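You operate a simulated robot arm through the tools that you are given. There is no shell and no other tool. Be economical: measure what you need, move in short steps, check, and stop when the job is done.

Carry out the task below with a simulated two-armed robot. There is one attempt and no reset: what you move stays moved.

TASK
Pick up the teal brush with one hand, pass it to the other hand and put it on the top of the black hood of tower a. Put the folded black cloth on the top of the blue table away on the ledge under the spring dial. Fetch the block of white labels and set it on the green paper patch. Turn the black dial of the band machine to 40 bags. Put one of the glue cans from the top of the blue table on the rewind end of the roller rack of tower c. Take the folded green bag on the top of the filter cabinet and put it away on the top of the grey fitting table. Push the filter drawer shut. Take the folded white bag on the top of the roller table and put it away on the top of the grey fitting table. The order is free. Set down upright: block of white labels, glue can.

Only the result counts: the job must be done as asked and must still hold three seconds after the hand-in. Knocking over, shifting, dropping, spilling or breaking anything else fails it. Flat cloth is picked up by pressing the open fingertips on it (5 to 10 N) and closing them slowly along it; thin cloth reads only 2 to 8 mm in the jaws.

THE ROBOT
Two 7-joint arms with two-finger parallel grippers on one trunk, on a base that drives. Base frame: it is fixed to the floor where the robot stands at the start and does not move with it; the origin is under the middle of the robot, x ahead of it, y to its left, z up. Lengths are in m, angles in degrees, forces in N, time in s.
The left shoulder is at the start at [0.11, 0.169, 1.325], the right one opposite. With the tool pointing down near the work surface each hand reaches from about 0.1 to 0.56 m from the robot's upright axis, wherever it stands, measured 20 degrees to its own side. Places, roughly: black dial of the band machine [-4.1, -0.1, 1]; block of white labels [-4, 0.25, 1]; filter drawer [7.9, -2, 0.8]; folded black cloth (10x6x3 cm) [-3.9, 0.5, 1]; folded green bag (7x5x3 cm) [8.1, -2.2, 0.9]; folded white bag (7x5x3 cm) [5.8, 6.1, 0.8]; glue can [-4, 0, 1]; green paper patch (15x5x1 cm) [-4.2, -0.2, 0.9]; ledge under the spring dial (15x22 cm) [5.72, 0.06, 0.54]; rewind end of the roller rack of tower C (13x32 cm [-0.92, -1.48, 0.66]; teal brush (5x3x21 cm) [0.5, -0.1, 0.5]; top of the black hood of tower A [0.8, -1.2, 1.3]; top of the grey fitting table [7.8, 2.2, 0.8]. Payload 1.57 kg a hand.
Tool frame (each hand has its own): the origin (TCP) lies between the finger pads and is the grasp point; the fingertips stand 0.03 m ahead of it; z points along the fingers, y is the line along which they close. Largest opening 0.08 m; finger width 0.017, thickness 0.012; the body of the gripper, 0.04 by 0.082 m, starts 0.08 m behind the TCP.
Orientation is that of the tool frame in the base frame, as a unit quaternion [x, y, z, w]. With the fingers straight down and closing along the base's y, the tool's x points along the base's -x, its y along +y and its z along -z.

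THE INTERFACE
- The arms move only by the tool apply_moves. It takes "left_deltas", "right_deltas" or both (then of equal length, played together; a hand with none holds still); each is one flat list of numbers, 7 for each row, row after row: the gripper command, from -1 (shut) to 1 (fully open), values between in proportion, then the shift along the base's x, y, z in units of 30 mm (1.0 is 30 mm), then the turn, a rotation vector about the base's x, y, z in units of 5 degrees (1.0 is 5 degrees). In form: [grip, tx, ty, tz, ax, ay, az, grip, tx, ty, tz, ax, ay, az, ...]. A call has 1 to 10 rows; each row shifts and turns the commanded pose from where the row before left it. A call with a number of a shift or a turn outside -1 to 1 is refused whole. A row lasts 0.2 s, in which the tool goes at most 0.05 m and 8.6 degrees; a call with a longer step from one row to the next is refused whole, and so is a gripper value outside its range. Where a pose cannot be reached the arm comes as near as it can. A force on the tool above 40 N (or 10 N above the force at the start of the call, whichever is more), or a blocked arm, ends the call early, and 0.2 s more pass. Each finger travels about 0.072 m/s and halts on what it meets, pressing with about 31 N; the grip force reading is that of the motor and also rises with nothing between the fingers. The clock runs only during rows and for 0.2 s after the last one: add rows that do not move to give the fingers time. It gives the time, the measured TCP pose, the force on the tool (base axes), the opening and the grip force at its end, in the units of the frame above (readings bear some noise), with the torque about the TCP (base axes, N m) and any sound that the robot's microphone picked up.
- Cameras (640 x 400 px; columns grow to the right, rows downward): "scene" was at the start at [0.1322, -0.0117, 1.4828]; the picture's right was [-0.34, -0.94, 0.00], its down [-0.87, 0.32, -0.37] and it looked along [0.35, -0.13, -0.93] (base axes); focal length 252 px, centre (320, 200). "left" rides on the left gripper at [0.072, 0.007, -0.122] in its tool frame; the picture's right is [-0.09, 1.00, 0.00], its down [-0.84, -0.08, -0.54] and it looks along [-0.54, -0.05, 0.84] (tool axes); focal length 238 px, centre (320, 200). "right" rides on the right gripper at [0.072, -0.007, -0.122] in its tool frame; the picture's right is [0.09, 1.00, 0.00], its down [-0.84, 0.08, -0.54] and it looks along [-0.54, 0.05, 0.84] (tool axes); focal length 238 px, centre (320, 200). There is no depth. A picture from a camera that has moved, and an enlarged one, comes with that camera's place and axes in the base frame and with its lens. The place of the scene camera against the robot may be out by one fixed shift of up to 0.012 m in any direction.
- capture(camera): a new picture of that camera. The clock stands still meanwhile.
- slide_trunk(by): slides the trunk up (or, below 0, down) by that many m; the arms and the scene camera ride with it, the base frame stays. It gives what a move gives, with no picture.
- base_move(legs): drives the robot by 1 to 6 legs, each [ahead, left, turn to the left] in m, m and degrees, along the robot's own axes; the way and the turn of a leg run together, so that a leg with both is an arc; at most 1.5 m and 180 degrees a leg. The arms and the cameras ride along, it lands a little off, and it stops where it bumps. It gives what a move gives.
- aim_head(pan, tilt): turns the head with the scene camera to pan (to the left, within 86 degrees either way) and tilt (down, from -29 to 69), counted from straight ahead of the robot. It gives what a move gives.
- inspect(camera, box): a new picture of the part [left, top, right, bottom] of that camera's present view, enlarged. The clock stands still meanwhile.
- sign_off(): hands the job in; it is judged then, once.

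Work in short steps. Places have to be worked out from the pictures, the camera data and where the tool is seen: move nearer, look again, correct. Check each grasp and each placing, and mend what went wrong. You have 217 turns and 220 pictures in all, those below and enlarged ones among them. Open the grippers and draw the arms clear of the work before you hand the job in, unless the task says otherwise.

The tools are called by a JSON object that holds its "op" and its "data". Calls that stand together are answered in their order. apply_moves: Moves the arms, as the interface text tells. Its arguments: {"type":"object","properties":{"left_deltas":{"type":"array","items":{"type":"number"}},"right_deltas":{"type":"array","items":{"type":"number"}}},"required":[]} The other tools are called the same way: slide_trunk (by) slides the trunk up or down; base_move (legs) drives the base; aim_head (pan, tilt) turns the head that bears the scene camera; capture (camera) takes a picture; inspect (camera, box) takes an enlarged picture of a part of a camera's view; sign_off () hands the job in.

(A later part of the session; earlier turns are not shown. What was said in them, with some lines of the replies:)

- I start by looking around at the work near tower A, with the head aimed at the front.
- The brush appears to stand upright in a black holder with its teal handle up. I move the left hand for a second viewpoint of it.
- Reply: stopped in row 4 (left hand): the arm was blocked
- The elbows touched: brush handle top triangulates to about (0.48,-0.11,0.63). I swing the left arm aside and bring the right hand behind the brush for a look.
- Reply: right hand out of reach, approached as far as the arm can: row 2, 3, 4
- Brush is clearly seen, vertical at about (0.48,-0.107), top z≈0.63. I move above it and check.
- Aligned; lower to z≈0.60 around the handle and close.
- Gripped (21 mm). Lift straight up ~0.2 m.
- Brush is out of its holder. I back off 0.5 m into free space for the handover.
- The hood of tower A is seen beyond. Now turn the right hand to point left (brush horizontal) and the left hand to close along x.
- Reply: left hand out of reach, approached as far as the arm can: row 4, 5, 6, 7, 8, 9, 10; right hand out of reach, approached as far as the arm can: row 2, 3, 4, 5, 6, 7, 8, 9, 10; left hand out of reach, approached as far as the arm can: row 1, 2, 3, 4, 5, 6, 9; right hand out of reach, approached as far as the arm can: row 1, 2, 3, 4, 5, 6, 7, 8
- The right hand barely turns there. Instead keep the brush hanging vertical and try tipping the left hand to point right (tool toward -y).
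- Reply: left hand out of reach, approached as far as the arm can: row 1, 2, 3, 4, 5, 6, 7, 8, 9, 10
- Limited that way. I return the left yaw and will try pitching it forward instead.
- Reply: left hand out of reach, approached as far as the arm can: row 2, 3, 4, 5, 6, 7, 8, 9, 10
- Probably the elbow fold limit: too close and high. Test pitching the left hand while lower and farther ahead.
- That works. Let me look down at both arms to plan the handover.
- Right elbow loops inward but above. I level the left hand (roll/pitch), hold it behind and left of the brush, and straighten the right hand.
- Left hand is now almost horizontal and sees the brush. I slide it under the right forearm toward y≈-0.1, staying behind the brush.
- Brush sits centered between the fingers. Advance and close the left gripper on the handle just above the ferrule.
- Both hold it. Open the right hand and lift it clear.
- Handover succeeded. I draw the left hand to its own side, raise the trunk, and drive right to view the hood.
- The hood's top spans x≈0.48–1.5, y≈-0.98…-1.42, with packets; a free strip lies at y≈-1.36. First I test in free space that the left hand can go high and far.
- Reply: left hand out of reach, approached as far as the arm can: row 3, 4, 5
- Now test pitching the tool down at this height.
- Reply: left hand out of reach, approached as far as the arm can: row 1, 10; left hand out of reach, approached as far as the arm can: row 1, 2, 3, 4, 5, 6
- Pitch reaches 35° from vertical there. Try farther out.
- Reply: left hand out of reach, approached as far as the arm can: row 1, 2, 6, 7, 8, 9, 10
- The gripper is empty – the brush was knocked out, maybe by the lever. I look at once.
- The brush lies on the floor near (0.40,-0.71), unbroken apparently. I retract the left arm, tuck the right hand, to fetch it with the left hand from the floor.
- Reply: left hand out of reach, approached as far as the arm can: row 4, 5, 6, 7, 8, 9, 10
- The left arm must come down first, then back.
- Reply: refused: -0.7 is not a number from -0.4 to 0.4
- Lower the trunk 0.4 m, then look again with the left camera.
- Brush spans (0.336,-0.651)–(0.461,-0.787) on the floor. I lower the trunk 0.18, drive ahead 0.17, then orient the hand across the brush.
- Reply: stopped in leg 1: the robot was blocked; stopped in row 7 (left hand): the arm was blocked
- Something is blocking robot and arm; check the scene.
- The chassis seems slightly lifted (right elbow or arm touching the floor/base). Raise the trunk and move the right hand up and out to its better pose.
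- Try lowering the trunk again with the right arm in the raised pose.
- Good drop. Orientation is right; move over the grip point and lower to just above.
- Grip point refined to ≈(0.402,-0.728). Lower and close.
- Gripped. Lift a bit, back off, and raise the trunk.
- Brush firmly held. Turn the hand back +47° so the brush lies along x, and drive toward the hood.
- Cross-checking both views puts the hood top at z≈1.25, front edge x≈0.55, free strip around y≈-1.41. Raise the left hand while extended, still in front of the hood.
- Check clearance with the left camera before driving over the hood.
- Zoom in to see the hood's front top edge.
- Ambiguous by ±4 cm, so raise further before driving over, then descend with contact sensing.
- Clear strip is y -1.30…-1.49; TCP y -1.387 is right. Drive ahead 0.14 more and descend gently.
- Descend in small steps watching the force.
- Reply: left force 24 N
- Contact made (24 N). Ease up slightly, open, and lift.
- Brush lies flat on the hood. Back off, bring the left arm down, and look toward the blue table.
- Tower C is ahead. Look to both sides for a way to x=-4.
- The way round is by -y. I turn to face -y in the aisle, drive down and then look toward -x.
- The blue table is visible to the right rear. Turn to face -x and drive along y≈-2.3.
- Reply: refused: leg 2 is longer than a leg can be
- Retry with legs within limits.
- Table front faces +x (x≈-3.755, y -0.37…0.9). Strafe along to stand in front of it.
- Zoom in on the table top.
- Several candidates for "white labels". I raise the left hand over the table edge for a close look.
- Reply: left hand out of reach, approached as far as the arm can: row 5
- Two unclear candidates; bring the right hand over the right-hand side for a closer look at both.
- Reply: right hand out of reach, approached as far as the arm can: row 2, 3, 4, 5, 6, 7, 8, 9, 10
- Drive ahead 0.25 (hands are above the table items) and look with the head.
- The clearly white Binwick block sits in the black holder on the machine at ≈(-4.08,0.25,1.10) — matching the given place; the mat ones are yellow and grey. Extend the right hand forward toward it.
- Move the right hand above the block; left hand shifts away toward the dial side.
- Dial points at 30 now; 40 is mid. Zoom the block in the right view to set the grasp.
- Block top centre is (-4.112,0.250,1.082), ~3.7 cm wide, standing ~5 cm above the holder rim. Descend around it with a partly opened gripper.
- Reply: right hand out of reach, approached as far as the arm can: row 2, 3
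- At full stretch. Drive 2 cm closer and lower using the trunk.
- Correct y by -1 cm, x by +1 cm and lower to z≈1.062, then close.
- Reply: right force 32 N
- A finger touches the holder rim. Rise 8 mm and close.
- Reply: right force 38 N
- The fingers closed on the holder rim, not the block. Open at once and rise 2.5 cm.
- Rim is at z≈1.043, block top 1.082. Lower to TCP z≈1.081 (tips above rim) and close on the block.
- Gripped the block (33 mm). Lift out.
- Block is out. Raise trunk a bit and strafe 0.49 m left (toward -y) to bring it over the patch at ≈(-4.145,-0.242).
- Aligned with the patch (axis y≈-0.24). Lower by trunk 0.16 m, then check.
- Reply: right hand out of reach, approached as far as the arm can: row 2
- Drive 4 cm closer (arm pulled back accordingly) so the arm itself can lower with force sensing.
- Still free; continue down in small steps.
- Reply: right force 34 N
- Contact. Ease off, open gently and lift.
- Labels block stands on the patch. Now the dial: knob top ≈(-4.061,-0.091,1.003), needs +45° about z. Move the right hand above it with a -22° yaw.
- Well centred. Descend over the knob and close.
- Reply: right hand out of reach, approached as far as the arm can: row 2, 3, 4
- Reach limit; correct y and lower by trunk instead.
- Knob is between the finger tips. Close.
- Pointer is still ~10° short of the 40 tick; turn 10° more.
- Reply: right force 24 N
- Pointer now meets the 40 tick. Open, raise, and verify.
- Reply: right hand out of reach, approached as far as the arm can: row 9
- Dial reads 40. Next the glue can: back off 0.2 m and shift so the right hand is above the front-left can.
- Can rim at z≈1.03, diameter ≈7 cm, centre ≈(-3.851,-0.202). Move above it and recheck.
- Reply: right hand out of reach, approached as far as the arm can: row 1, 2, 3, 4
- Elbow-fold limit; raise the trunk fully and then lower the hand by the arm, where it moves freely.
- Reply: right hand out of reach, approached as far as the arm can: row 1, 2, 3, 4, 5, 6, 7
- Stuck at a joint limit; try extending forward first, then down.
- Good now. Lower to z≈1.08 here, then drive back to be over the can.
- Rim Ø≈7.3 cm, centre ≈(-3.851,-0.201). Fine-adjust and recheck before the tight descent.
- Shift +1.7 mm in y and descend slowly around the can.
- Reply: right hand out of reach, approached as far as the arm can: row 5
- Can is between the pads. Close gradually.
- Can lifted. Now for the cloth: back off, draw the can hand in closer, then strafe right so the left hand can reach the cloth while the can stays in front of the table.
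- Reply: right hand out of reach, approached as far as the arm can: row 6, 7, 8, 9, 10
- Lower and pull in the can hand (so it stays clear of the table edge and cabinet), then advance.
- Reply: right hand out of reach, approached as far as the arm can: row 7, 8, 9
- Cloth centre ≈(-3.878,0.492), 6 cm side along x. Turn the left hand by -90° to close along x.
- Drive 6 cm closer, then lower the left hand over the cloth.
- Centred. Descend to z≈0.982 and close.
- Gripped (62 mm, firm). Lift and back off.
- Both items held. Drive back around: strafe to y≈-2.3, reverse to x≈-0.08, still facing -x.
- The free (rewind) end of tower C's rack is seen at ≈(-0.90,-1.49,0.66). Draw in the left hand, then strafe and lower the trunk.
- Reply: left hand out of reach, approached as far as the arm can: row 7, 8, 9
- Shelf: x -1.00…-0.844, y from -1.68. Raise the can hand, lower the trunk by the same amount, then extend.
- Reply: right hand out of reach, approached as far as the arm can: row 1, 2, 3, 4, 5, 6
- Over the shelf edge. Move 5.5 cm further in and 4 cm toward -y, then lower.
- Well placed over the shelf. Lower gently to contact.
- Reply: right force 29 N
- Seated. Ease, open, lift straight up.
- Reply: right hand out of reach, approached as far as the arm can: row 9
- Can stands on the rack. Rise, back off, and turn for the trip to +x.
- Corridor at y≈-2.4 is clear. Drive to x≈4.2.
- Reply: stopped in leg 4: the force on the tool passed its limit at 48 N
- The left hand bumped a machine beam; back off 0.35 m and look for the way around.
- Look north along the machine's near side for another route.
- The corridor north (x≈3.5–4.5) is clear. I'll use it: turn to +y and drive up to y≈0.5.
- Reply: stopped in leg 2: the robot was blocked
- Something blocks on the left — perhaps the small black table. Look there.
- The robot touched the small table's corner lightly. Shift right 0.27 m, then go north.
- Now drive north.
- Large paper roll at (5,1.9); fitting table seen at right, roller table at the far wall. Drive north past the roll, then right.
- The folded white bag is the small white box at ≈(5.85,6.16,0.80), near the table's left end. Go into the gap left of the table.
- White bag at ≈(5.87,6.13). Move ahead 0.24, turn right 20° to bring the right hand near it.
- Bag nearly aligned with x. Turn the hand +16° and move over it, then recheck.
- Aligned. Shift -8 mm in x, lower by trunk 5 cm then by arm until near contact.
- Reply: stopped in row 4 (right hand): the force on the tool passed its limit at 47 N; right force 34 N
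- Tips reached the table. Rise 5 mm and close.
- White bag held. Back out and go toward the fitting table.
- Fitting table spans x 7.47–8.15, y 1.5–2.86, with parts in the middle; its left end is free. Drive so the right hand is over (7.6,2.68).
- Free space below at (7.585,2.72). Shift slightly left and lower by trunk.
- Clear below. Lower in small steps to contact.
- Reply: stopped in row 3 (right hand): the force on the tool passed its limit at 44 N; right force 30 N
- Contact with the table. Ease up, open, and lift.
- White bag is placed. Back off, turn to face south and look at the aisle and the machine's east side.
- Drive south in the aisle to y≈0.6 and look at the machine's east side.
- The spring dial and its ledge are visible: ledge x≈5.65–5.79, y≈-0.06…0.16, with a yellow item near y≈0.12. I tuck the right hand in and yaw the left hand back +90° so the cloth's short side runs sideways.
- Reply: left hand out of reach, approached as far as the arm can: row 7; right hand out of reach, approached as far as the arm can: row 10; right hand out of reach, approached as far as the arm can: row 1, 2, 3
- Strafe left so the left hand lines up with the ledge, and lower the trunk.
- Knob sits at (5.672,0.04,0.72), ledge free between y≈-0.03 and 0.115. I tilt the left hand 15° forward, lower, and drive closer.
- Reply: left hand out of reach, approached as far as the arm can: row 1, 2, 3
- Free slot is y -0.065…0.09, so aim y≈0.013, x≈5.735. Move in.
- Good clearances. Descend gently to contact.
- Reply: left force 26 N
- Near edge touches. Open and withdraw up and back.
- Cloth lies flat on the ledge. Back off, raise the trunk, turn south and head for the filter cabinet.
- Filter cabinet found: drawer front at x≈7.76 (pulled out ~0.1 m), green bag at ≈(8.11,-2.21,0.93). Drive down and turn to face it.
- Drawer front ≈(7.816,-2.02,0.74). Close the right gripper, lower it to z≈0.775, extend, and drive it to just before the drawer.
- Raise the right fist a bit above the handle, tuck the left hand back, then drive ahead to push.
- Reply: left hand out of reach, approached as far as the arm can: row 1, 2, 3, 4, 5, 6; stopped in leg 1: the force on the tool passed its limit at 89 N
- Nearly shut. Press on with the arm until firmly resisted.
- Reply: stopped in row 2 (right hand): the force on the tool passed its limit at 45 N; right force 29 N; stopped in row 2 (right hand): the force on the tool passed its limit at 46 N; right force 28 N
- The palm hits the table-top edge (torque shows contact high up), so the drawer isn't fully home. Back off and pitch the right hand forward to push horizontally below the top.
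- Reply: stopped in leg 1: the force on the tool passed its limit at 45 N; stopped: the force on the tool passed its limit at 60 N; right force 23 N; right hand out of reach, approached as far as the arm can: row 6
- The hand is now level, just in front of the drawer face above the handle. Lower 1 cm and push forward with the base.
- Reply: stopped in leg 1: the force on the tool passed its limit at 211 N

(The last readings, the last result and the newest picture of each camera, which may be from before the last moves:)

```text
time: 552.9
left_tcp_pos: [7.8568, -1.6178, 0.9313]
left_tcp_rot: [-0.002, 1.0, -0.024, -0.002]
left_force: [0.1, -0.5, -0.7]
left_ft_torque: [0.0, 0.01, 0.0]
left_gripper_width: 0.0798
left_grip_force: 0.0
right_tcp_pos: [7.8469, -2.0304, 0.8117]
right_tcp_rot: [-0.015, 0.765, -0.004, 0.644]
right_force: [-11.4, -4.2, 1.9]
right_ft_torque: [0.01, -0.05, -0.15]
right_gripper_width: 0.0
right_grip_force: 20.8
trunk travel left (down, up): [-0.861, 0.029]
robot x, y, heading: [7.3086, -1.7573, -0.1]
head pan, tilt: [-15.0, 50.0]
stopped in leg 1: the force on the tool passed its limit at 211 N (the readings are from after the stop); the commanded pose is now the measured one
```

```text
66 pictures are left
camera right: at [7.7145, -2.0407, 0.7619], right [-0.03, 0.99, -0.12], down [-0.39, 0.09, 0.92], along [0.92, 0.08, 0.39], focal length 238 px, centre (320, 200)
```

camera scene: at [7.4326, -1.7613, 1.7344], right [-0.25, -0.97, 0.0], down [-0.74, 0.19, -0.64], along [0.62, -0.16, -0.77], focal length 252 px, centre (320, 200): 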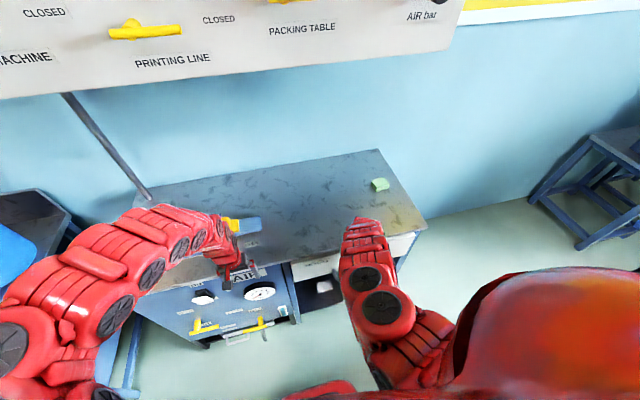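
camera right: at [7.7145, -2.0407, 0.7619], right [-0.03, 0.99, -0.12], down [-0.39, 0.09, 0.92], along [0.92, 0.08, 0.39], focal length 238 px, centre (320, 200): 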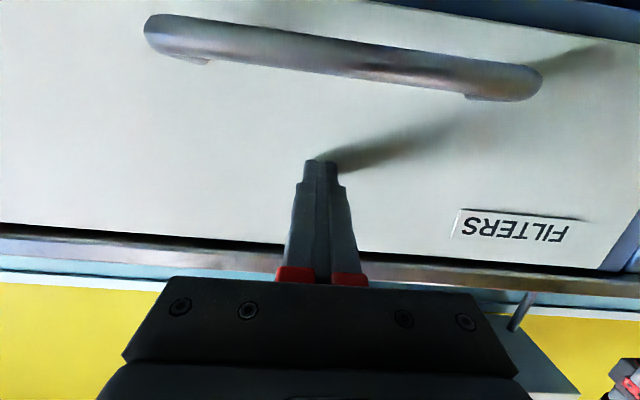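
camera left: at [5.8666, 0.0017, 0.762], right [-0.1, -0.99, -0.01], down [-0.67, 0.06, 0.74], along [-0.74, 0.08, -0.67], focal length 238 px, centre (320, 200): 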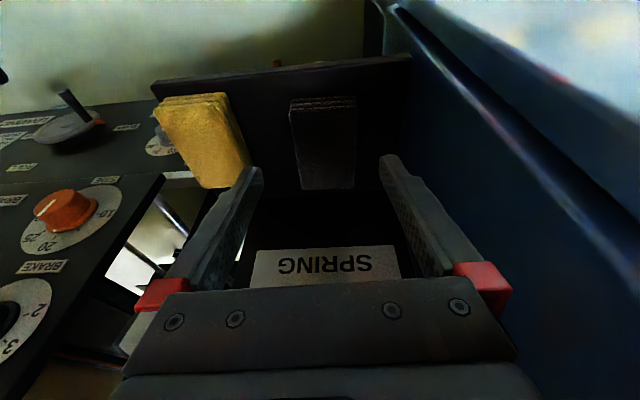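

{"op": "apply_moves", "data": {"right_deltas": [-1, 0.2, 0, 0, 0, 0, 0, -1, 0.2, 0, 0, 0, 0, 0, -1, 0.2, 0, 0, 0, 0, 0, -1, 0.2, 0, 0, 0, 0, 0]}}

{"op": "aim_head", "data": {"pan": -40, "tilt": 50}}

{"op": "capture", "data": {"camera": "scene"}}

```text
time: 553.5
left_tcp_pos: [7.8541, -1.6183, 0.932]
left_tcp_rot: [-0.001, 1.0, -0.024, -0.002]
left_force: [0.0, 0.3, 0.2]
left_ft_torque: [0.02, 0.04, 0.03]
left_gripper_width: 0.08
left_grip_force: 0.1
right_tcp_pos: [7.8467, -2.031, 0.8094]
right_tcp_rot: [-0.014, 0.768, -0.004, 0.64]
right_force: [-30.8, 0.3, 11.6]
right_ft_torque: [-0.05, -0.69, -0.09]
right_gripper_width: 0.0
right_grip_force: 21.2
trunk travel left (down, up): [-0.861, 0.029]
robot x, y, heading: [7.3074, -1.7571, 0.2]
head pan, tilt: [-15.0, 50.0]
stopped in row 2 (right hand): the force on the tool passed its limit at 47 N (the readings are from after the stop); the commanded pose is now the measured one
```

```text
time: 554.3
left_tcp_pos: [7.8528, -1.6185, 0.9318]
left_tcp_rot: [-0.002, 1.0, -0.023, -0.002]
left_force: [0.1, 0.3, -0.1]
left_ft_torque: [-0.01, -0.01, -0.01]
left_gripper_width: 0.0797
left_grip_force: 0.0
right_tcp_pos: [7.8464, -2.0313, 0.8096]
right_tcp_rot: [-0.014, 0.768, -0.003, 0.64]
right_force: [-33.6, -0.5, -2.0]
right_ft_torque: [-0.09, -0.09, -0.1]
right_gripper_width: 0.0
right_grip_force: 21.6
trunk travel left (down, up): [-0.861, 0.029]
robot x, y, heading: [7.3029, -1.7567, 0.3]
head pan, tilt: [-40.0, 50.0]
```

```text
65 pictures are left
camera scene: at [7.4406, -1.7993, 1.7266], right [-0.64, -0.77, 0.0], down [-0.59, 0.49, -0.64], along [0.5, -0.41, -0.76], focal length 252 px, centre (320, 200)
```

scene: 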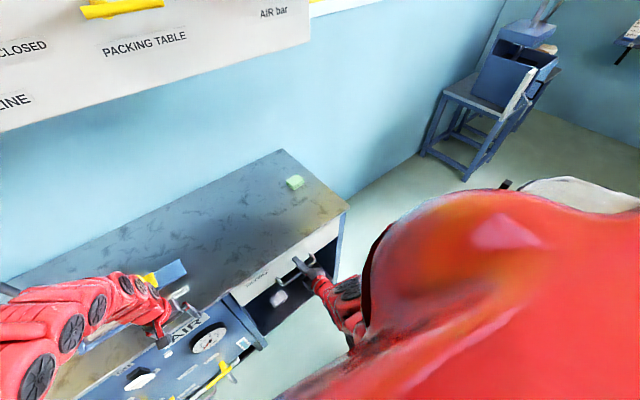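

{"op": "inspect", "data": {"camera": "scene", "box": [220, 180, 380, 310]}}

```text
3.08 times, centred on (300, 245) of scene
camera zoom: at [7.4406, -1.7993, 1.7266], right [-0.64, -0.77, 0.0], down [-0.59, 0.49, -0.64], along [0.5, -0.41, -0.76], focal length 775 px, centre (382, 62)
```

zoom: 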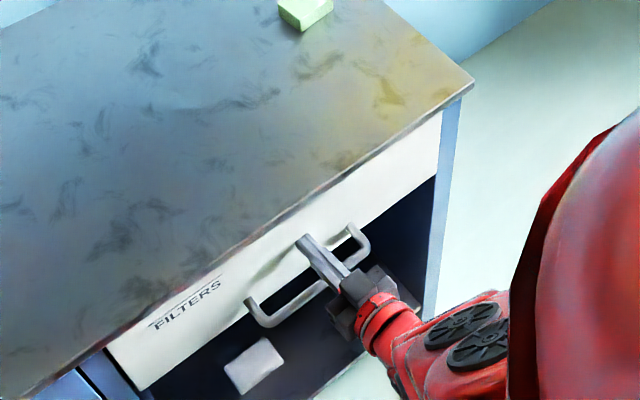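

Drawer is flush and shut. Back off straight, and bring the right hand back to pointing down.

{"op": "base_move", "data": {"legs": [[-0.35, 0, 0]]}}

{"op": "apply_moves", "data": {"right_deltas": [1, 0, 0, 0, 0, 1, 0, 1, 0, 0, 0, 0, 1, 0, 1, 0, 0, 0, 0, 1, 0, 1, 0, 0, 0, 0, 1, 0, 1, 0, 0, 0, 0, 1, 0, 1, 0, 0, 0, 0, 1, 0, 1, 0, 0, 0, 0, 1, 0, 1, 0, 0, 0, 0, 1, 0, 1, 0, 0, 0, 0, 1, 0, 1, 0, 0, 0, 0, 1, 0]}}

{"op": "apply_moves", "data": {"right_deltas": [1, 0, 0, 0, 0, 1, 0, 1, 0, 0, 0, 0, 1, 0, 1, 0, 0, 0, 0, 1, 0, 1, 0, 0, 0, 0, 1, 0, 1, 0, 0, 0, 0, 1, 0, 1, 0, 0, 0.5, 0, 1, 0, 1, 0.3, 0, 1, 0, 0, 0, 1, 0.5, 0, 1, 0, 0, 0, 1, 0.5, 0, 1, 0, 0, 0, 1, 0.5, 0, 1, 0, 0, 0]}}

{"op": "apply_moves", "data": {"right_deltas": [1, 0.5, 0, 1, 0, 0, 0, 1, 0.5, 0, 1, 0, 0, 0, 1, 0.5, 0, 1, 0, 0, 0, 1, 0.5, 0, 1, 0, 0, 0]}}

{"op": "capture", "data": {"camera": "right"}}

```text
time: 556.6
left_tcp_pos: [7.4985, -1.6168, 0.9298]
left_tcp_rot: [-0.003, 1.0, -0.022, -0.004]
left_force: [-0.4, 0.6, -0.3]
left_ft_torque: [0.01, -0.04, 0.01]
left_gripper_width: 0.08
left_grip_force: 0.1
right_tcp_pos: [7.4937, -2.0303, 0.8098]
right_tcp_rot: [-0.017, 0.768, 0.0, 0.64]
right_force: [0.7, -0.1, -0.1]
right_ft_torque: [0.02, 0.0, -0.01]
right_gripper_width: 0.0
right_grip_force: 21.5
trunk travel left (down, up): [-0.861, 0.029]
robot x, y, heading: [6.9527, -1.7577, 0.1]
head pan, tilt: [-40.0, 50.0]
```

```text
time: 558.9
left_tcp_pos: [7.497, -1.6178, 0.9311]
left_tcp_rot: [-0.003, 1.0, -0.023, -0.003]
left_force: [0.6, 0.2, -0.1]
left_ft_torque: [-0.07, 0.03, -0.01]
left_gripper_width: 0.0798
left_grip_force: 0.0
right_tcp_pos: [7.4991, -2.0347, 0.8037]
right_tcp_rot: [-0.015, 0.967, 0.006, 0.256]
right_force: [0.4, 0.5, 0.7]
right_ft_torque: [0.05, 0.02, -0.01]
right_gripper_width: 0.0799
right_grip_force: 0.0
right hand out of reach, approached as far as the arm can: row 4
trunk travel left (down, up): [-0.861, 0.029]
robot x, y, heading: [6.951, -1.7599, 0.3]
head pan, tilt: [-40.0, 50.0]
```

```text
time: 561.0
left_tcp_pos: [7.4985, -1.6186, 0.9299]
left_tcp_rot: [-0.003, 1.0, -0.023, -0.003]
left_force: [-0.1, 0.0, -0.5]
left_ft_torque: [-0.01, 0.01, 0.02]
left_gripper_width: 0.0801
left_grip_force: 0.0
right_tcp_pos: [7.553, -2.0323, 0.9385]
right_tcp_rot: [-0.013, 1.0, 0.01, -0.003]
right_force: [0.4, 0.1, 0.2]
right_ft_torque: [0.02, -0.01, 0.01]
right_gripper_width: 0.0799
right_grip_force: 0.0
trunk travel left (down, up): [-0.861, 0.029]
robot x, y, heading: [6.9508, -1.7613, 0.6]
head pan, tilt: [-40.0, 50.0]
```

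```text
time: 562.0
left_tcp_pos: [7.4987, -1.6187, 0.9303]
left_tcp_rot: [-0.003, 1.0, -0.023, -0.002]
left_force: [-0.2, 0.2, 0.5]
left_ft_torque: [0.04, -0.03, 0.03]
left_gripper_width: 0.08
left_grip_force: 0.0
right_tcp_pos: [7.6138, -2.0337, 1.0601]
right_tcp_rot: [-0.013, 1.0, 0.009, -0.002]
right_force: [0.3, -0.2, -0.3]
right_ft_torque: [-0.03, 0.01, -0.03]
right_gripper_width: 0.08
right_grip_force: 0.1
trunk travel left (down, up): [-0.861, 0.029]
robot x, y, heading: [6.9491, -1.7578, 0.2]
head pan, tilt: [-40.0, 50.0]
```

```text
63 pictures are left
camera right: at [7.5427, -2.045, 1.1815], right [-0.12, 0.99, 0.02], down [0.84, 0.09, 0.54], along [0.53, 0.08, -0.84], focal length 238 px, centre (320, 200)
```

right: 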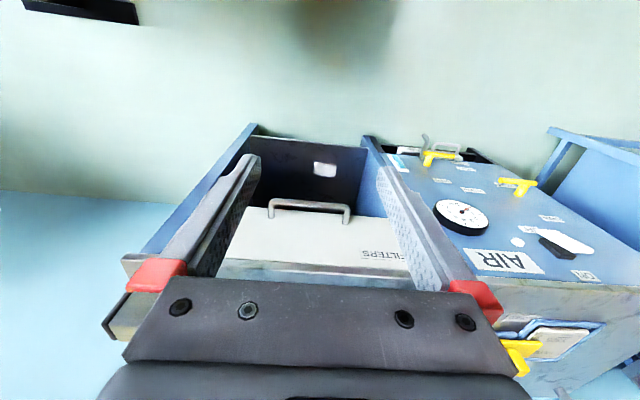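

Drawer confirmed flush. Raise the left hand too, then drive so the right hand is above the green bag.

{"op": "apply_moves", "data": {"left_deltas": [1, 0.4, 0, 1, 0, 0, 0, 1, 0.5, 0, 1, 0, 0, 0, 1, 0.5, 0, 1, 0, 0, 0, 1, 0.5, 0, 1, 0, 0, 0, 1, 0.5, 0, 1, 0, 0, 0]}}

{"op": "base_move", "data": {"legs": [[0.2, -0.17, 0], [0.25, 0, 0]]}}

{"op": "capture", "data": {"camera": "right"}}

```text
time: 563.2
left_tcp_pos: [7.5747, -1.6263, 1.0607]
left_tcp_rot: [-0.003, 1.0, -0.023, -0.006]
left_force: [-0.9, 0.6, 0.2]
left_ft_torque: [-0.01, -0.02, 0.04]
left_gripper_width: 0.0797
left_grip_force: 0.0
left hand out of reach, approached as far as the arm can: row 1, 2, 3
right_tcp_pos: [7.6126, -2.0332, 1.0593]
right_tcp_rot: [-0.012, 1.0, 0.009, -0.003]
right_force: [0.1, 0.2, 0.0]
right_ft_torque: [-0.01, 0.0, 0.0]
right_gripper_width: 0.0801
right_grip_force: 0.0
trunk travel left (down, up): [-0.861, 0.029]
robot x, y, heading: [6.9493, -1.7613, 0.2]
head pan, tilt: [-40.0, 50.0]
```

```text
time: 566.5
left_tcp_pos: [8.024, -1.7978, 1.0605]
left_tcp_rot: [-0.002, 1.0, -0.024, -0.004]
left_force: [-0.5, -0.5, 0.3]
left_ft_torque: [-0.06, 0.0, -0.03]
left_gripper_width: 0.08
left_grip_force: 0.0
right_tcp_pos: [8.0589, -2.2045, 1.061]
right_tcp_rot: [-0.012, 1.0, 0.009, -0.002]
right_force: [0.1, -0.4, 1.0]
right_ft_torque: [0.01, -0.01, -0.03]
right_gripper_width: 0.0802
right_grip_force: 0.1
trunk travel left (down, up): [-0.861, 0.029]
robot x, y, heading: [7.3978, -1.9281, 0.1]
head pan, tilt: [-40.0, 50.0]
```

```text
62 pictures are left
camera right: at [7.989, -2.2161, 1.1813], right [-0.12, 0.99, 0.02], down [0.84, 0.09, 0.54], along [0.53, 0.08, -0.84], focal length 238 px, centre (320, 200)
```

right: 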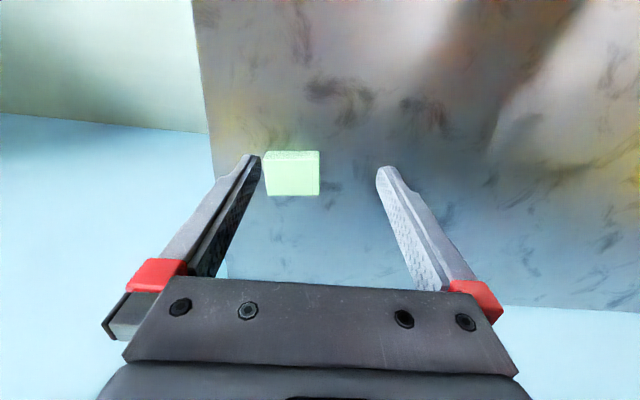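

Green bag: 7 cm along y, 5 cm along x at ≈(8.107,-2.228). It fits the 8 cm opening along y. Align and descend partway.

{"op": "apply_moves", "data": {"right_deltas": [1, 0.75, -0.4, -0.3, 0, 0, 0, 1, 0.75, -0.4, -0.4, 0, 0, 0, 1, 0, 0, -0.5, 0, 0, 0, 1, 0, 0, 0, 0, 0, 0]}}

{"op": "capture", "data": {"camera": "right"}}

```text
time: 567.5
left_tcp_pos: [8.0253, -1.7976, 1.0602]
left_tcp_rot: [-0.002, 1.0, -0.023, -0.005]
left_force: [-0.8, 1.0, 0.4]
left_ft_torque: [0.01, -0.01, -0.01]
left_gripper_width: 0.0802
left_grip_force: 0.0
right_tcp_pos: [8.0969, -2.2234, 1.0284]
right_tcp_rot: [-0.011, 1.0, 0.011, -0.002]
right_force: [0.4, 0.3, 0.9]
right_ft_torque: [0.04, -0.02, 0.01]
right_gripper_width: 0.08
right_grip_force: 0.0
right hand out of reach, approached as far as the arm can: row 2
trunk travel left (down, up): [-0.861, 0.029]
robot x, y, heading: [7.4027, -1.9302, 0.2]
head pan, tilt: [-40.0, 50.0]
```

```text
61 pictures are left
camera right: at [8.0262, -2.2344, 1.1503], right [-0.11, 0.99, 0.02], down [0.84, 0.09, 0.54], along [0.53, 0.08, -0.84], focal length 238 px, centre (320, 200)
```

right: 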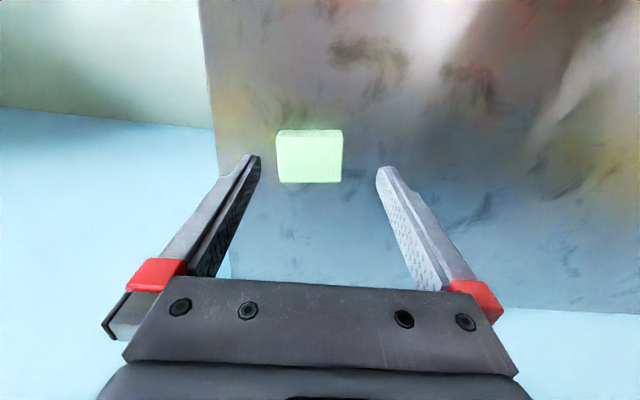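

Close the remaining 3 cm with the base and correct y, then lower with the trunk.

{"op": "base_move", "data": {"legs": [[0.03, 0, 0]]}}

{"op": "slide_trunk", "data": {"by": -0.05}}

{"op": "inspect", "data": {"camera": "right", "box": [220, 80, 420, 230]}}

```text
time: 568.4
left_tcp_pos: [8.0499, -1.7983, 1.0637]
left_tcp_rot: [-0.003, 1.0, -0.023, -0.002]
left_force: [-1.4, -1.3, 1.1]
left_ft_torque: [0.01, -0.05, -0.02]
left_gripper_width: 0.0799
left_grip_force: 0.0
right_tcp_pos: [8.1227, -2.2238, 1.0325]
right_tcp_rot: [-0.011, 1.0, 0.01, -0.001]
right_force: [-1.1, 0.9, 0.6]
right_ft_torque: [-0.03, -0.03, 0.0]
right_gripper_width: 0.0801
right_grip_force: 0.1
trunk travel left (down, up): [-0.861, 0.029]
robot x, y, heading: [7.4312, -1.9282, 0.1]
head pan, tilt: [-40.0, 50.0]
```

```text
time: 569.3
left_tcp_pos: [8.0544, -1.7983, 1.0099]
left_tcp_rot: [-0.001, 1.0, -0.024, -0.005]
left_force: [-0.6, 0.1, -0.7]
left_ft_torque: [0.02, 0.0, -0.01]
left_gripper_width: 0.08
left_grip_force: 0.1
right_tcp_pos: [8.1277, -2.2225, 0.9778]
right_tcp_rot: [-0.011, 1.0, 0.009, -0.002]
right_force: [-0.5, -0.3, 0.4]
right_ft_torque: [-0.01, -0.01, 0.02]
right_gripper_width: 0.0799
right_grip_force: 0.0
trunk travel left (down, up): [-0.811, 0.079]
robot x, y, heading: [7.4282, -1.9255, 0.2]
head pan, tilt: [-40.0, 50.0]
```

```text
2.67 times, centred on (320, 155) of right
camera zoom: at [8.0562, -2.2344, 1.1003], right [-0.12, 0.99, 0.02], down [0.84, 0.09, 0.54], along [0.53, 0.08, -0.84], focal length 636 px, centre (320, 320)
```

zoom: 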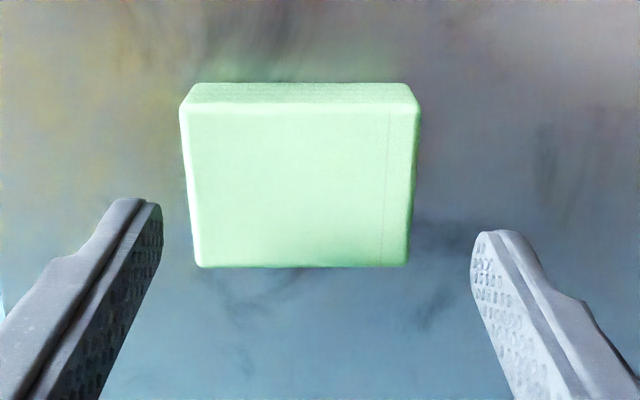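

Shift y by -5.5 mm and descend in small steps.

{"op": "apply_moves", "data": {"right_deltas": [1, 0, -0.18, 0, 0, 0, 0, 1, 0, 0, -0.5, 0, 0, 0, 1, 0, 0, -0.4, 0, 0, 0]}}

{"op": "inspect", "data": {"camera": "right", "box": [220, 80, 420, 230]}}

```text
time: 570.1
left_tcp_pos: [8.054, -1.797, 1.0101]
left_tcp_rot: [-0.002, 1.0, -0.023, -0.004]
left_force: [-0.2, 0.8, -0.1]
left_ft_torque: [0.01, 0.01, 0.01]
left_gripper_width: 0.08
left_grip_force: 0.1
right_tcp_pos: [8.1189, -2.2274, 0.9553]
right_tcp_rot: [-0.012, 1.0, 0.01, -0.002]
right_force: [0.1, 0.4, 0.6]
right_ft_torque: [-0.02, 0.05, 0.02]
right_gripper_width: 0.0798
right_grip_force: 0.0
right hand out of reach, approached as far as the arm can: row 2, 3
trunk travel left (down, up): [-0.811, 0.079]
robot x, y, heading: [7.4274, -1.9246, 0.4]
head pan, tilt: [-40.0, 50.0]
```

```text
2.67 times, centred on (320, 155) of right
camera zoom: at [8.0475, -2.238, 1.0765], right [-0.12, 0.99, 0.02], down [0.84, 0.09, 0.54], along [0.54, 0.08, -0.84], focal length 636 px, centre (320, 320)
```

zoom: 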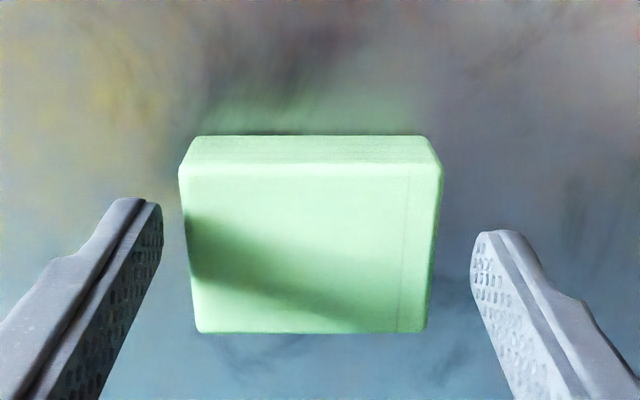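

Centered. Lower 3.5 cm with the trunk.

{"op": "apply_moves", "data": {"right_deltas": [1, 0, -0.05, 0, 0, 0, 0]}}

{"op": "slide_trunk", "data": {"by": -0.03}}

{"op": "capture", "data": {"camera": "right"}}

```text
time: 570.5
left_tcp_pos: [8.0535, -1.7978, 1.0094]
left_tcp_rot: [-0.002, 1.0, -0.022, -0.004]
left_force: [-0.1, 0.6, -0.1]
left_ft_torque: [0.01, 0.0, 0.02]
left_gripper_width: 0.0801
left_grip_force: 0.0
right_tcp_pos: [8.118, -2.229, 0.9546]
right_tcp_rot: [-0.011, 1.0, 0.009, -0.003]
right_force: [0.2, 0.0, -0.2]
right_ft_torque: [-0.01, 0.02, -0.04]
right_gripper_width: 0.0801
right_grip_force: 0.2
trunk travel left (down, up): [-0.811, 0.079]
robot x, y, heading: [7.4271, -1.9246, 0.2]
head pan, tilt: [-40.0, 50.0]
```

```text
time: 571.1
left_tcp_pos: [8.0525, -1.7981, 0.9834]
left_tcp_rot: [-0.002, 1.0, -0.024, -0.005]
left_force: [0.9, -0.5, -0.2]
left_ft_torque: [0.01, -0.03, 0.0]
left_gripper_width: 0.0799
left_grip_force: 0.0
right_tcp_pos: [8.1179, -2.229, 0.9316]
right_tcp_rot: [-0.011, 1.0, 0.008, -0.003]
right_force: [-3.5, 0.9, 7.4]
right_ft_torque: [-0.38, 0.11, -0.21]
right_gripper_width: 0.0796
right_grip_force: 0.0
trunk travel left (down, up): [-0.785, 0.105]
robot x, y, heading: [7.432, -1.9301, 0.3]
head pan, tilt: [-40.0, 50.0]
stopped: the force on the tool passed its limit at 43 N (the readings are from after the stop); the commanded pose is now the measured one
```

```text
58 pictures are left
camera right: at [8.047, -2.2401, 1.0525], right [-0.11, 0.99, 0.02], down [0.84, 0.09, 0.54], along [0.54, 0.08, -0.84], focal length 238 px, centre (320, 200)
```

right: 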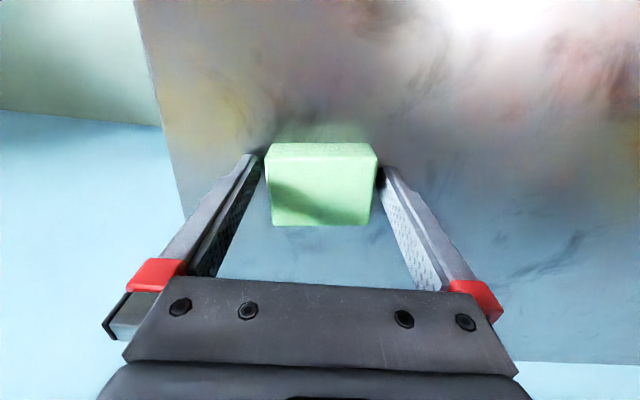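

Tips reached the cabinet top around the bag. Ease 3 mm and close.

{"op": "apply_moves", "data": {"right_deltas": [1, 0, 0, 0.12, 0, 0, 0, 0.6, 0, 0, 0, 0, 0, 0, 0, 0, 0, 0, 0, 0, 0, -1, 0, 0, 0, 0, 0, 0, -1, 0, 0, 0, 0, 0, 0]}}

{"op": "slide_trunk", "data": {"by": 0.1}}

{"op": "capture", "data": {"camera": "right"}}

```text
time: 572.3
left_tcp_pos: [8.0533, -1.7982, 0.9832]
left_tcp_rot: [-0.002, 1.0, -0.023, -0.004]
left_force: [0.1, -0.2, 0.1]
left_ft_torque: [0.02, 0.0, 0.02]
left_gripper_width: 0.0802
left_grip_force: 0.1
right_tcp_pos: [8.1186, -2.2298, 0.9337]
right_tcp_rot: [-0.011, 1.0, 0.009, -0.002]
right_force: [-0.1, -0.6, 0.3]
right_ft_torque: [0.01, 0.01, 0.02]
right_gripper_width: 0.0661
right_grip_force: 30.7
trunk travel left (down, up): [-0.785, 0.105]
robot x, y, heading: [7.4301, -1.9301, -0.2]
head pan, tilt: [-40.0, 50.0]
```

```text
time: 573.6
left_tcp_pos: [8.0546, -1.7995, 1.084]
left_tcp_rot: [-0.002, 1.0, -0.022, -0.005]
left_force: [0.1, 0.6, -0.1]
left_ft_torque: [-0.02, 0.02, -0.03]
left_gripper_width: 0.08
left_grip_force: 0.0
right_tcp_pos: [8.1188, -2.2298, 1.0335]
right_tcp_rot: [-0.011, 1.0, 0.009, -0.003]
right_force: [0.3, -0.3, -0.3]
right_ft_torque: [0.02, -0.02, 0.0]
right_gripper_width: 0.0656
right_grip_force: 31.6
trunk travel left (down, up): [-0.885, 0.005]
robot x, y, heading: [7.4294, -1.932, 0.2]
head pan, tilt: [-40.0, 50.0]
```

```text
57 pictures are left
camera right: at [8.048, -2.2406, 1.1555], right [-0.11, 0.99, 0.02], down [0.84, 0.09, 0.54], along [0.53, 0.08, -0.84], focal length 238 px, centre (320, 200)
```

right: 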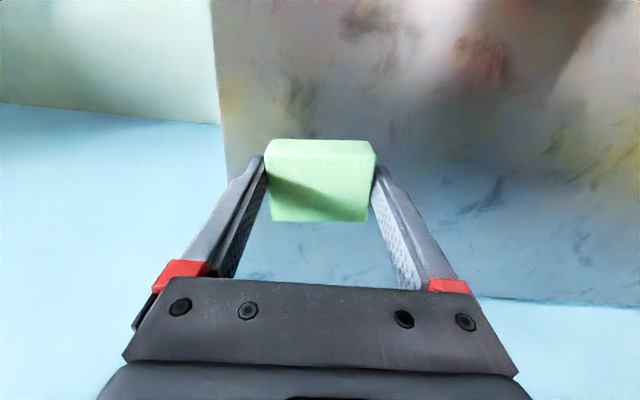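

Green bag held. Back off well and strafe left along the aisle to the fitting table.

{"op": "base_move", "data": {"legs": [[-0.97, 0, 0], [0, 1.3, 0], [0, 1.3, 0], [0, 1.35, 0]]}}

{"op": "aim_head", "data": {"pan": -10, "tilt": 28}}

{"op": "capture", "data": {"camera": "scene"}}

```text
time: 597.4
left_tcp_pos: [7.0266, 2.1657, 1.0839]
left_tcp_rot: [-0.002, 1.0, -0.023, -0.005]
left_force: [-0.5, 0.4, 0.0]
left_ft_torque: [0.03, 0.0, -0.04]
left_gripper_width: 0.0799
left_grip_force: 0.1
right_tcp_pos: [7.0922, 1.7333, 1.033]
right_tcp_rot: [-0.011, 1.0, 0.009, -0.002]
right_force: [0.3, 0.9, -0.4]
right_ft_torque: [0.0, 0.02, -0.01]
right_gripper_width: 0.0648
right_grip_force: 30.9
trunk travel left (down, up): [-0.885, 0.005]
robot x, y, heading: [6.4016, 2.0323, 0.3]
head pan, tilt: [-40.0, 50.0]
```

```text
time: 598.4
left_tcp_pos: [7.0263, 2.1645, 1.0829]
left_tcp_rot: [-0.002, 1.0, -0.022, -0.004]
left_force: [0.7, 0.6, 1.2]
left_ft_torque: [-0.02, 0.01, 0.01]
left_gripper_width: 0.0802
left_grip_force: 0.0
right_tcp_pos: [7.0916, 1.7326, 1.0344]
right_tcp_rot: [-0.011, 1.0, 0.008, -0.002]
right_force: [0.5, 0.0, -0.8]
right_ft_torque: [-0.01, -0.01, 0.03]
right_gripper_width: 0.0645
right_grip_force: 31.5
trunk travel left (down, up): [-0.885, 0.005]
robot x, y, heading: [6.3993, 2.031, 0.3]
head pan, tilt: [-10.0, 28.0]
```

```text
56 pictures are left
camera scene: at [6.5697, 2.0254, 1.7827], right [-0.17, -0.99, 0.0], down [-0.46, 0.08, -0.88], along [0.87, -0.15, -0.47], focal length 252 px, centre (320, 200)
```

scene: 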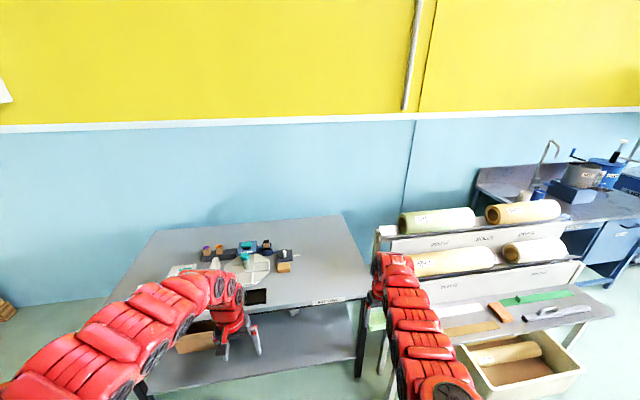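

Free area at the right end (x 7.45–8.0, y 1.65–1.95). First tuck the left hand low and back, then advance.

{"op": "apply_moves", "data": {"left_deltas": [1, 0, 0, -1, 0, 0, 0, 1, 0, 0, -1, 0, 0, 0, 1, -0.2, 0, -1, 0, 0, 0, 1, -0.4, 0, -1, 0, 0, 0, 1, -0.6, 0.2, -1, 0, 0, 0, 1, -0.8, 0.2, -1, 0, 0, 0, 1, -1, 0.2, -0.5, 0, 0, 0, 1, -1, 0.2, -0.3, 0, 0, 0, 1, -1, 0.2, 0, 0, 0, 0, 1, -1, 0.2, 0, 0, 0, 0]}}

{"op": "base_move", "data": {"legs": [[0.3, 0.06, 0], [0.2, 0, 0]]}}

{"op": "capture", "data": {"camera": "right"}}

```text
time: 600.5
left_tcp_pos: [6.8687, 2.2021, 0.8539]
left_tcp_rot: [-0.002, 1.0, -0.023, -0.005]
left_force: [-0.2, 0.6, 0.7]
left_ft_torque: [-0.01, 0.03, -0.02]
left_gripper_width: 0.0801
left_grip_force: 0.1
left hand out of reach, approached as far as the arm can: row 9, 10
right_tcp_pos: [7.0926, 1.7317, 1.0342]
right_tcp_rot: [-0.011, 1.0, 0.008, -0.002]
right_force: [-0.4, 0.6, -0.5]
right_ft_torque: [-0.03, -0.01, -0.03]
right_gripper_width: 0.0648
right_grip_force: 31.1
trunk travel left (down, up): [-0.885, 0.005]
robot x, y, heading: [6.4024, 2.0339, 0.5]
head pan, tilt: [-10.0, 28.0]
```

```text
time: 603.8
left_tcp_pos: [7.3667, 2.2668, 0.8552]
left_tcp_rot: [-0.004, 1.0, -0.023, -0.005]
left_force: [0.2, 0.2, 0.5]
left_ft_torque: [-0.04, -0.01, 0.03]
left_gripper_width: 0.08
left_grip_force: 0.1
right_tcp_pos: [7.5924, 1.7975, 1.0355]
right_tcp_rot: [-0.012, 1.0, 0.01, -0.001]
right_force: [-0.8, -0.5, -0.4]
right_ft_torque: [0.01, -0.01, -0.01]
right_gripper_width: 0.0646
right_grip_force: 30.5
trunk travel left (down, up): [-0.885, 0.005]
robot x, y, heading: [6.8981, 2.0939, 0.5]
head pan, tilt: [-10.0, 28.0]
```

```text
55 pictures are left
camera right: at [7.5205, 1.7868, 1.1567], right [-0.12, 0.99, 0.02], down [0.84, 0.09, 0.54], along [0.54, 0.08, -0.84], focal length 238 px, centre (320, 200)
```

right: 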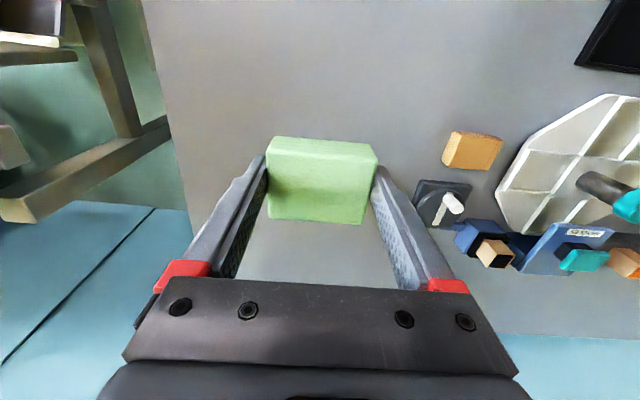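

Below the bag is clear table. Back 4 cm for the left hand's sake, lower and pull back the left hand, then lower the trunk.

{"op": "base_move", "data": {"legs": [[-0.04, 0, 0]]}}

{"op": "apply_moves", "data": {"left_deltas": [1, 0, 0, -1, 0, 0, 0, 1, 0, 0, -1, 0, 0, 0, 1, -0.5, 0, -0.5, 0, 0, 0, 1, -1, 0, 0, 0, 0, 0, 1, -1, 0, 0, 0, 0, 0]}}

{"op": "slide_trunk", "data": {"by": -0.17}}

{"op": "capture", "data": {"camera": "right"}}

```text
time: 604.7
left_tcp_pos: [7.3338, 2.2657, 0.8517]
left_tcp_rot: [-0.003, 1.0, -0.023, -0.008]
left_force: [-0.2, -1.1, -0.1]
left_ft_torque: [-0.03, 0.04, 0.0]
left_gripper_width: 0.08
left_grip_force: 0.1
right_tcp_pos: [7.5596, 1.7974, 1.0299]
right_tcp_rot: [-0.012, 1.0, 0.009, -0.006]
right_force: [0.1, -0.9, 0.0]
right_ft_torque: [-0.04, 0.05, -0.01]
right_gripper_width: 0.0646
right_grip_force: 31.8
trunk travel left (down, up): [-0.885, 0.005]
robot x, y, heading: [6.8636, 2.0926, 0.4]
head pan, tilt: [-10.0, 28.0]
```

```text
time: 605.9
left_tcp_pos: [7.2558, 2.2618, 0.7802]
left_tcp_rot: [-0.004, 1.0, -0.023, -0.003]
left_force: [0.3, -0.1, 0.4]
left_ft_torque: [-0.02, -0.01, -0.01]
left_gripper_width: 0.0801
left_grip_force: 0.0
right_tcp_pos: [7.5537, 1.7979, 1.0362]
right_tcp_rot: [-0.011, 1.0, 0.008, -0.001]
right_force: [-0.5, -0.3, -0.2]
right_ft_torque: [0.0, 0.0, 0.0]
right_gripper_width: 0.0647
right_grip_force: 30.6
trunk travel left (down, up): [-0.885, 0.005]
robot x, y, heading: [6.8593, 2.095, 0.2]
head pan, tilt: [-10.0, 28.0]
```

```text
time: 607.8
left_tcp_pos: [7.2558, 2.2625, 0.6096]
left_tcp_rot: [-0.003, 1.0, -0.023, -0.005]
left_force: [0.2, 0.0, 0.2]
left_ft_torque: [0.01, -0.01, 0.02]
left_gripper_width: 0.0802
left_grip_force: 0.0
right_tcp_pos: [7.5548, 1.7975, 0.8651]
right_tcp_rot: [-0.012, 1.0, 0.008, -0.002]
right_force: [0.7, 0.1, -0.7]
right_ft_torque: [-0.02, -0.01, 0.0]
right_gripper_width: 0.0646
right_grip_force: 30.9
trunk travel left (down, up): [-0.715, 0.175]
robot x, y, heading: [6.864, 2.0948, 0.6]
head pan, tilt: [-10.0, 28.0]
```

```text
54 pictures are left
camera right: at [7.4835, 1.7864, 0.9859], right [-0.12, 0.99, 0.02], down [0.84, 0.09, 0.54], along [0.54, 0.08, -0.84], focal length 238 px, centre (320, 200)
```

right: 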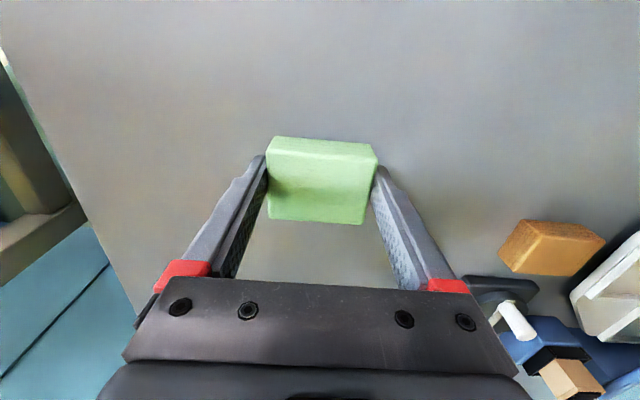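

Lower to contact.

{"op": "apply_moves", "data": {"right_deltas": [-1, 0, 0, -0.35, 0, 0, 0, -1, 0, 0, -0.35, 0, 0, 0, -1, 0, 0, -0.2, 0, 0, 0, -1, 0, 0, -0.15, 0, 0, 0, -1, 0, 0, -0.15, 0, 0, 0]}}

```text
time: 609.0
left_tcp_pos: [7.2547, 2.2633, 0.6095]
left_tcp_rot: [-0.004, 1.0, -0.023, -0.006]
left_force: [0.5, -0.8, -0.1]
left_ft_torque: [0.02, 0.0, -0.02]
left_gripper_width: 0.0801
left_grip_force: 0.1
right_tcp_pos: [7.5485, 1.7985, 0.8338]
right_tcp_rot: [-0.013, 1.0, 0.008, -0.002]
right_force: [0.3, 0.1, -0.1]
right_ft_torque: [0.01, 0.0, 0.03]
right_gripper_width: 0.0648
right_grip_force: 31.1
right hand out of reach, approached as far as the arm can: row 2, 5
trunk travel left (down, up): [-0.715, 0.175]
robot x, y, heading: [6.864, 2.0977, 0.2]
head pan, tilt: [-10.0, 28.0]
```

{"op": "apply_moves", "data": {"right_deltas": [-1, 0.1, 0, -0.12, 0, 0, 0, -1, 0, 0, -0.12, 0, 0, 0, -1, 0, 0, -0.12, 0, 0, 0]}}

```text
time: 609.8
left_tcp_pos: [7.2557, 2.2639, 0.6107]
left_tcp_rot: [-0.003, 1.0, -0.023, -0.005]
left_force: [0.6, -0.6, -0.1]
left_ft_torque: [0.0, 0.0, 0.01]
left_gripper_width: 0.0799
left_grip_force: 0.0
right_tcp_pos: [7.5455, 1.8005, 0.8336]
right_tcp_rot: [-0.012, 1.0, 0.007, 0.0]
right_force: [5.5, -2.6, 16.9]
right_ft_torque: [-0.6, -0.14, 0.18]
right_gripper_width: 0.0649
right_grip_force: 30.8
right hand out of reach, approached as far as the arm can: row 1, 3
trunk travel left (down, up): [-0.715, 0.175]
robot x, y, heading: [6.8567, 2.095, 0.4]
head pan, tilt: [-10.0, 28.0]
```

Contact (17 N). Open and lift.

{"op": "apply_moves", "data": {"right_deltas": [0, 0, 0, 0.08, 0, 0, 0, 0.6, 0, 0, 0, 0, 0, 0, 1, 0, 0, 0, 0, 0, 0, 1, 0, 0, 0, 0, 0, 0, 1, 0, 0, 0.4, 0, 0, 0, 1, 0, 0, 0.8, 0, 0, 0, 1, 0, 0, 0.8, 0, 0, 0, 1, 0, 0, 0.8, 0, 0, 0]}}

{"op": "slide_trunk", "data": {"by": 0.12}}

{"op": "capture", "data": {"camera": "right"}}

{"op": "base_move", "data": {"legs": [[-0.4, 0, 0]]}}

{"op": "aim_head", "data": {"pan": 0, "tilt": 28}}

{"op": "capture", "data": {"camera": "scene"}}

```text
time: 611.6
left_tcp_pos: [7.2555, 2.2636, 0.61]
left_tcp_rot: [-0.003, 1.0, -0.024, -0.005]
left_force: [0.6, 0.3, 1.1]
left_ft_torque: [0.0, -0.03, 0.01]
left_gripper_width: 0.0798
left_grip_force: 0.1
right_tcp_pos: [7.5444, 1.7996, 0.918]
right_tcp_rot: [-0.012, 1.0, 0.009, -0.002]
right_force: [0.3, -0.1, -0.3]
right_ft_torque: [0.02, -0.05, -0.01]
right_gripper_width: 0.08
right_grip_force: 0.0
trunk travel left (down, up): [-0.715, 0.175]
robot x, y, heading: [6.8657, 2.0999, 0.6]
head pan, tilt: [-10.0, 28.0]
```

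```text
time: 613.1
left_tcp_pos: [7.2561, 2.2649, 0.7294]
left_tcp_rot: [-0.003, 1.0, -0.023, -0.007]
left_force: [-0.1, 0.3, -0.3]
left_ft_torque: [0.0, -0.02, -0.03]
left_gripper_width: 0.08
left_grip_force: 0.0
right_tcp_pos: [7.5455, 1.7993, 1.0376]
right_tcp_rot: [-0.012, 1.0, 0.008, -0.003]
right_force: [-0.9, 0.3, -0.7]
right_ft_torque: [-0.01, 0.0, -0.04]
right_gripper_width: 0.0802
right_grip_force: 0.0
trunk travel left (down, up): [-0.835, 0.055]
robot x, y, heading: [6.8639, 2.0955, 0.4]
head pan, tilt: [-10.0, 28.0]
```

```text
53 pictures are left
camera right: at [7.474, 1.7887, 1.1596], right [-0.12, 0.99, 0.02], down [0.84, 0.09, 0.54], along [0.53, 0.08, -0.84], focal length 238 px, centre (320, 200)
```

right: 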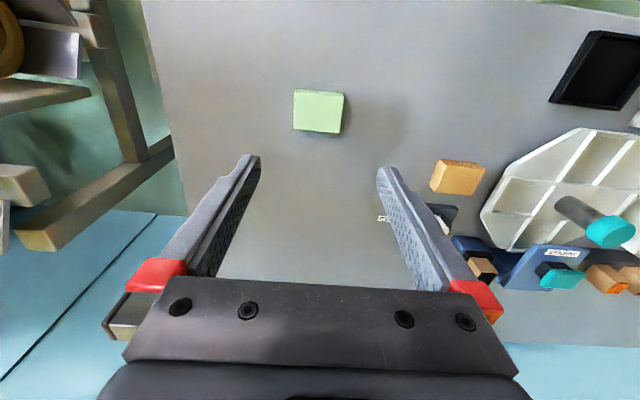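

```text
time: 615.6
left_tcp_pos: [6.8529, 2.2619, 0.7295]
left_tcp_rot: [-0.008, 1.0, -0.023, -0.006]
left_force: [-0.2, 0.3, -0.1]
left_ft_torque: [0.0, -0.04, 0.0]
left_gripper_width: 0.0796
left_grip_force: 0.0
right_tcp_pos: [7.1473, 1.8006, 1.0383]
right_tcp_rot: [-0.016, 1.0, 0.008, -0.002]
right_force: [0.4, -0.2, 0.3]
right_ft_torque: [-0.02, -0.03, -0.01]
right_gripper_width: 0.0799
right_grip_force: 0.1
trunk travel left (down, up): [-0.835, 0.055]
robot x, y, heading: [6.4642, 2.0918, 0.9]
head pan, tilt: [-10.0, 28.0]
```

```text
time: 616.3
left_tcp_pos: [6.8523, 2.2611, 0.7296]
left_tcp_rot: [-0.008, 1.0, -0.023, -0.005]
left_force: [-0.8, -0.4, 0.5]
left_ft_torque: [-0.02, -0.01, 0.0]
left_gripper_width: 0.0804
left_grip_force: 0.0
right_tcp_pos: [7.1454, 1.8007, 1.0381]
right_tcp_rot: [-0.017, 1.0, 0.008, -0.001]
right_force: [0.4, 0.4, -0.7]
right_ft_torque: [0.0, 0.0, -0.03]
right_gripper_width: 0.0801
right_grip_force: 0.1
trunk travel left (down, up): [-0.835, 0.055]
robot x, y, heading: [6.4607, 2.0893, 0.8]
head pan, tilt: [0.0, 28.0]
```

```text
52 pictures are left
camera scene: at [6.6312, 2.1016, 1.7329], right [0.02, -1.0, 0.0], down [-0.47, -0.01, -0.88], along [0.88, 0.01, -0.47], focal length 252 px, centre (320, 200)
```

scene: 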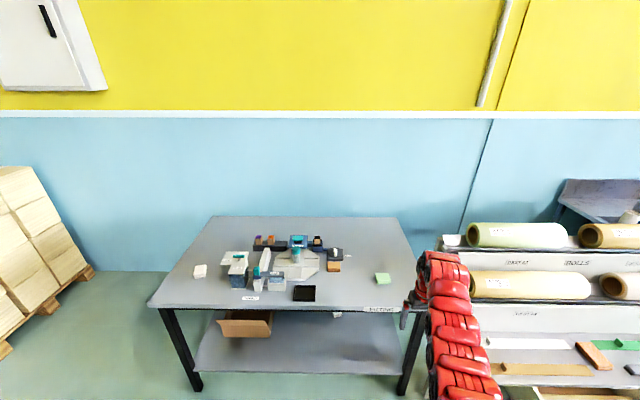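

Both bags lie on the fitting table, both grippers are open and the arms are clear. Hand in.

{"op": "sign_off", "data": {}}

```text
The job is handed in.
```

I've done all eight parts and handed the job in. I last saw each item in place, but I went back to none of them for a final look.

- **Teal brush:** it fell to the floor after the right hand passed it to the left. I picked it up with the left hand and laid it flat on the hood of tower A.
- **White labels:** three label blocks were on the blue table. I took the white one from the holder on the band machine. The two on the mat looked yellow and grey.
- **Band machine:** the dial points at 40 bags. Before I got hold of the labels, the gripper caught the holder rim and pulled on it with about 34 N. I did not see the machine move.
- **Glue can:** it stands upright on the rewind end of the roller rack of tower C.
- **Black cloth:** it lies flat on the ledge under the spring dial.
- **Filter drawer:** it is shut and flush.
- **White and green bags:** both are on the top of the grey fitting table.
- **Bumps while driving:** the left hand bumped the large machine once, and the base touched a small table. I saw no damage, but I can't rule out that the small table shifted slightly.
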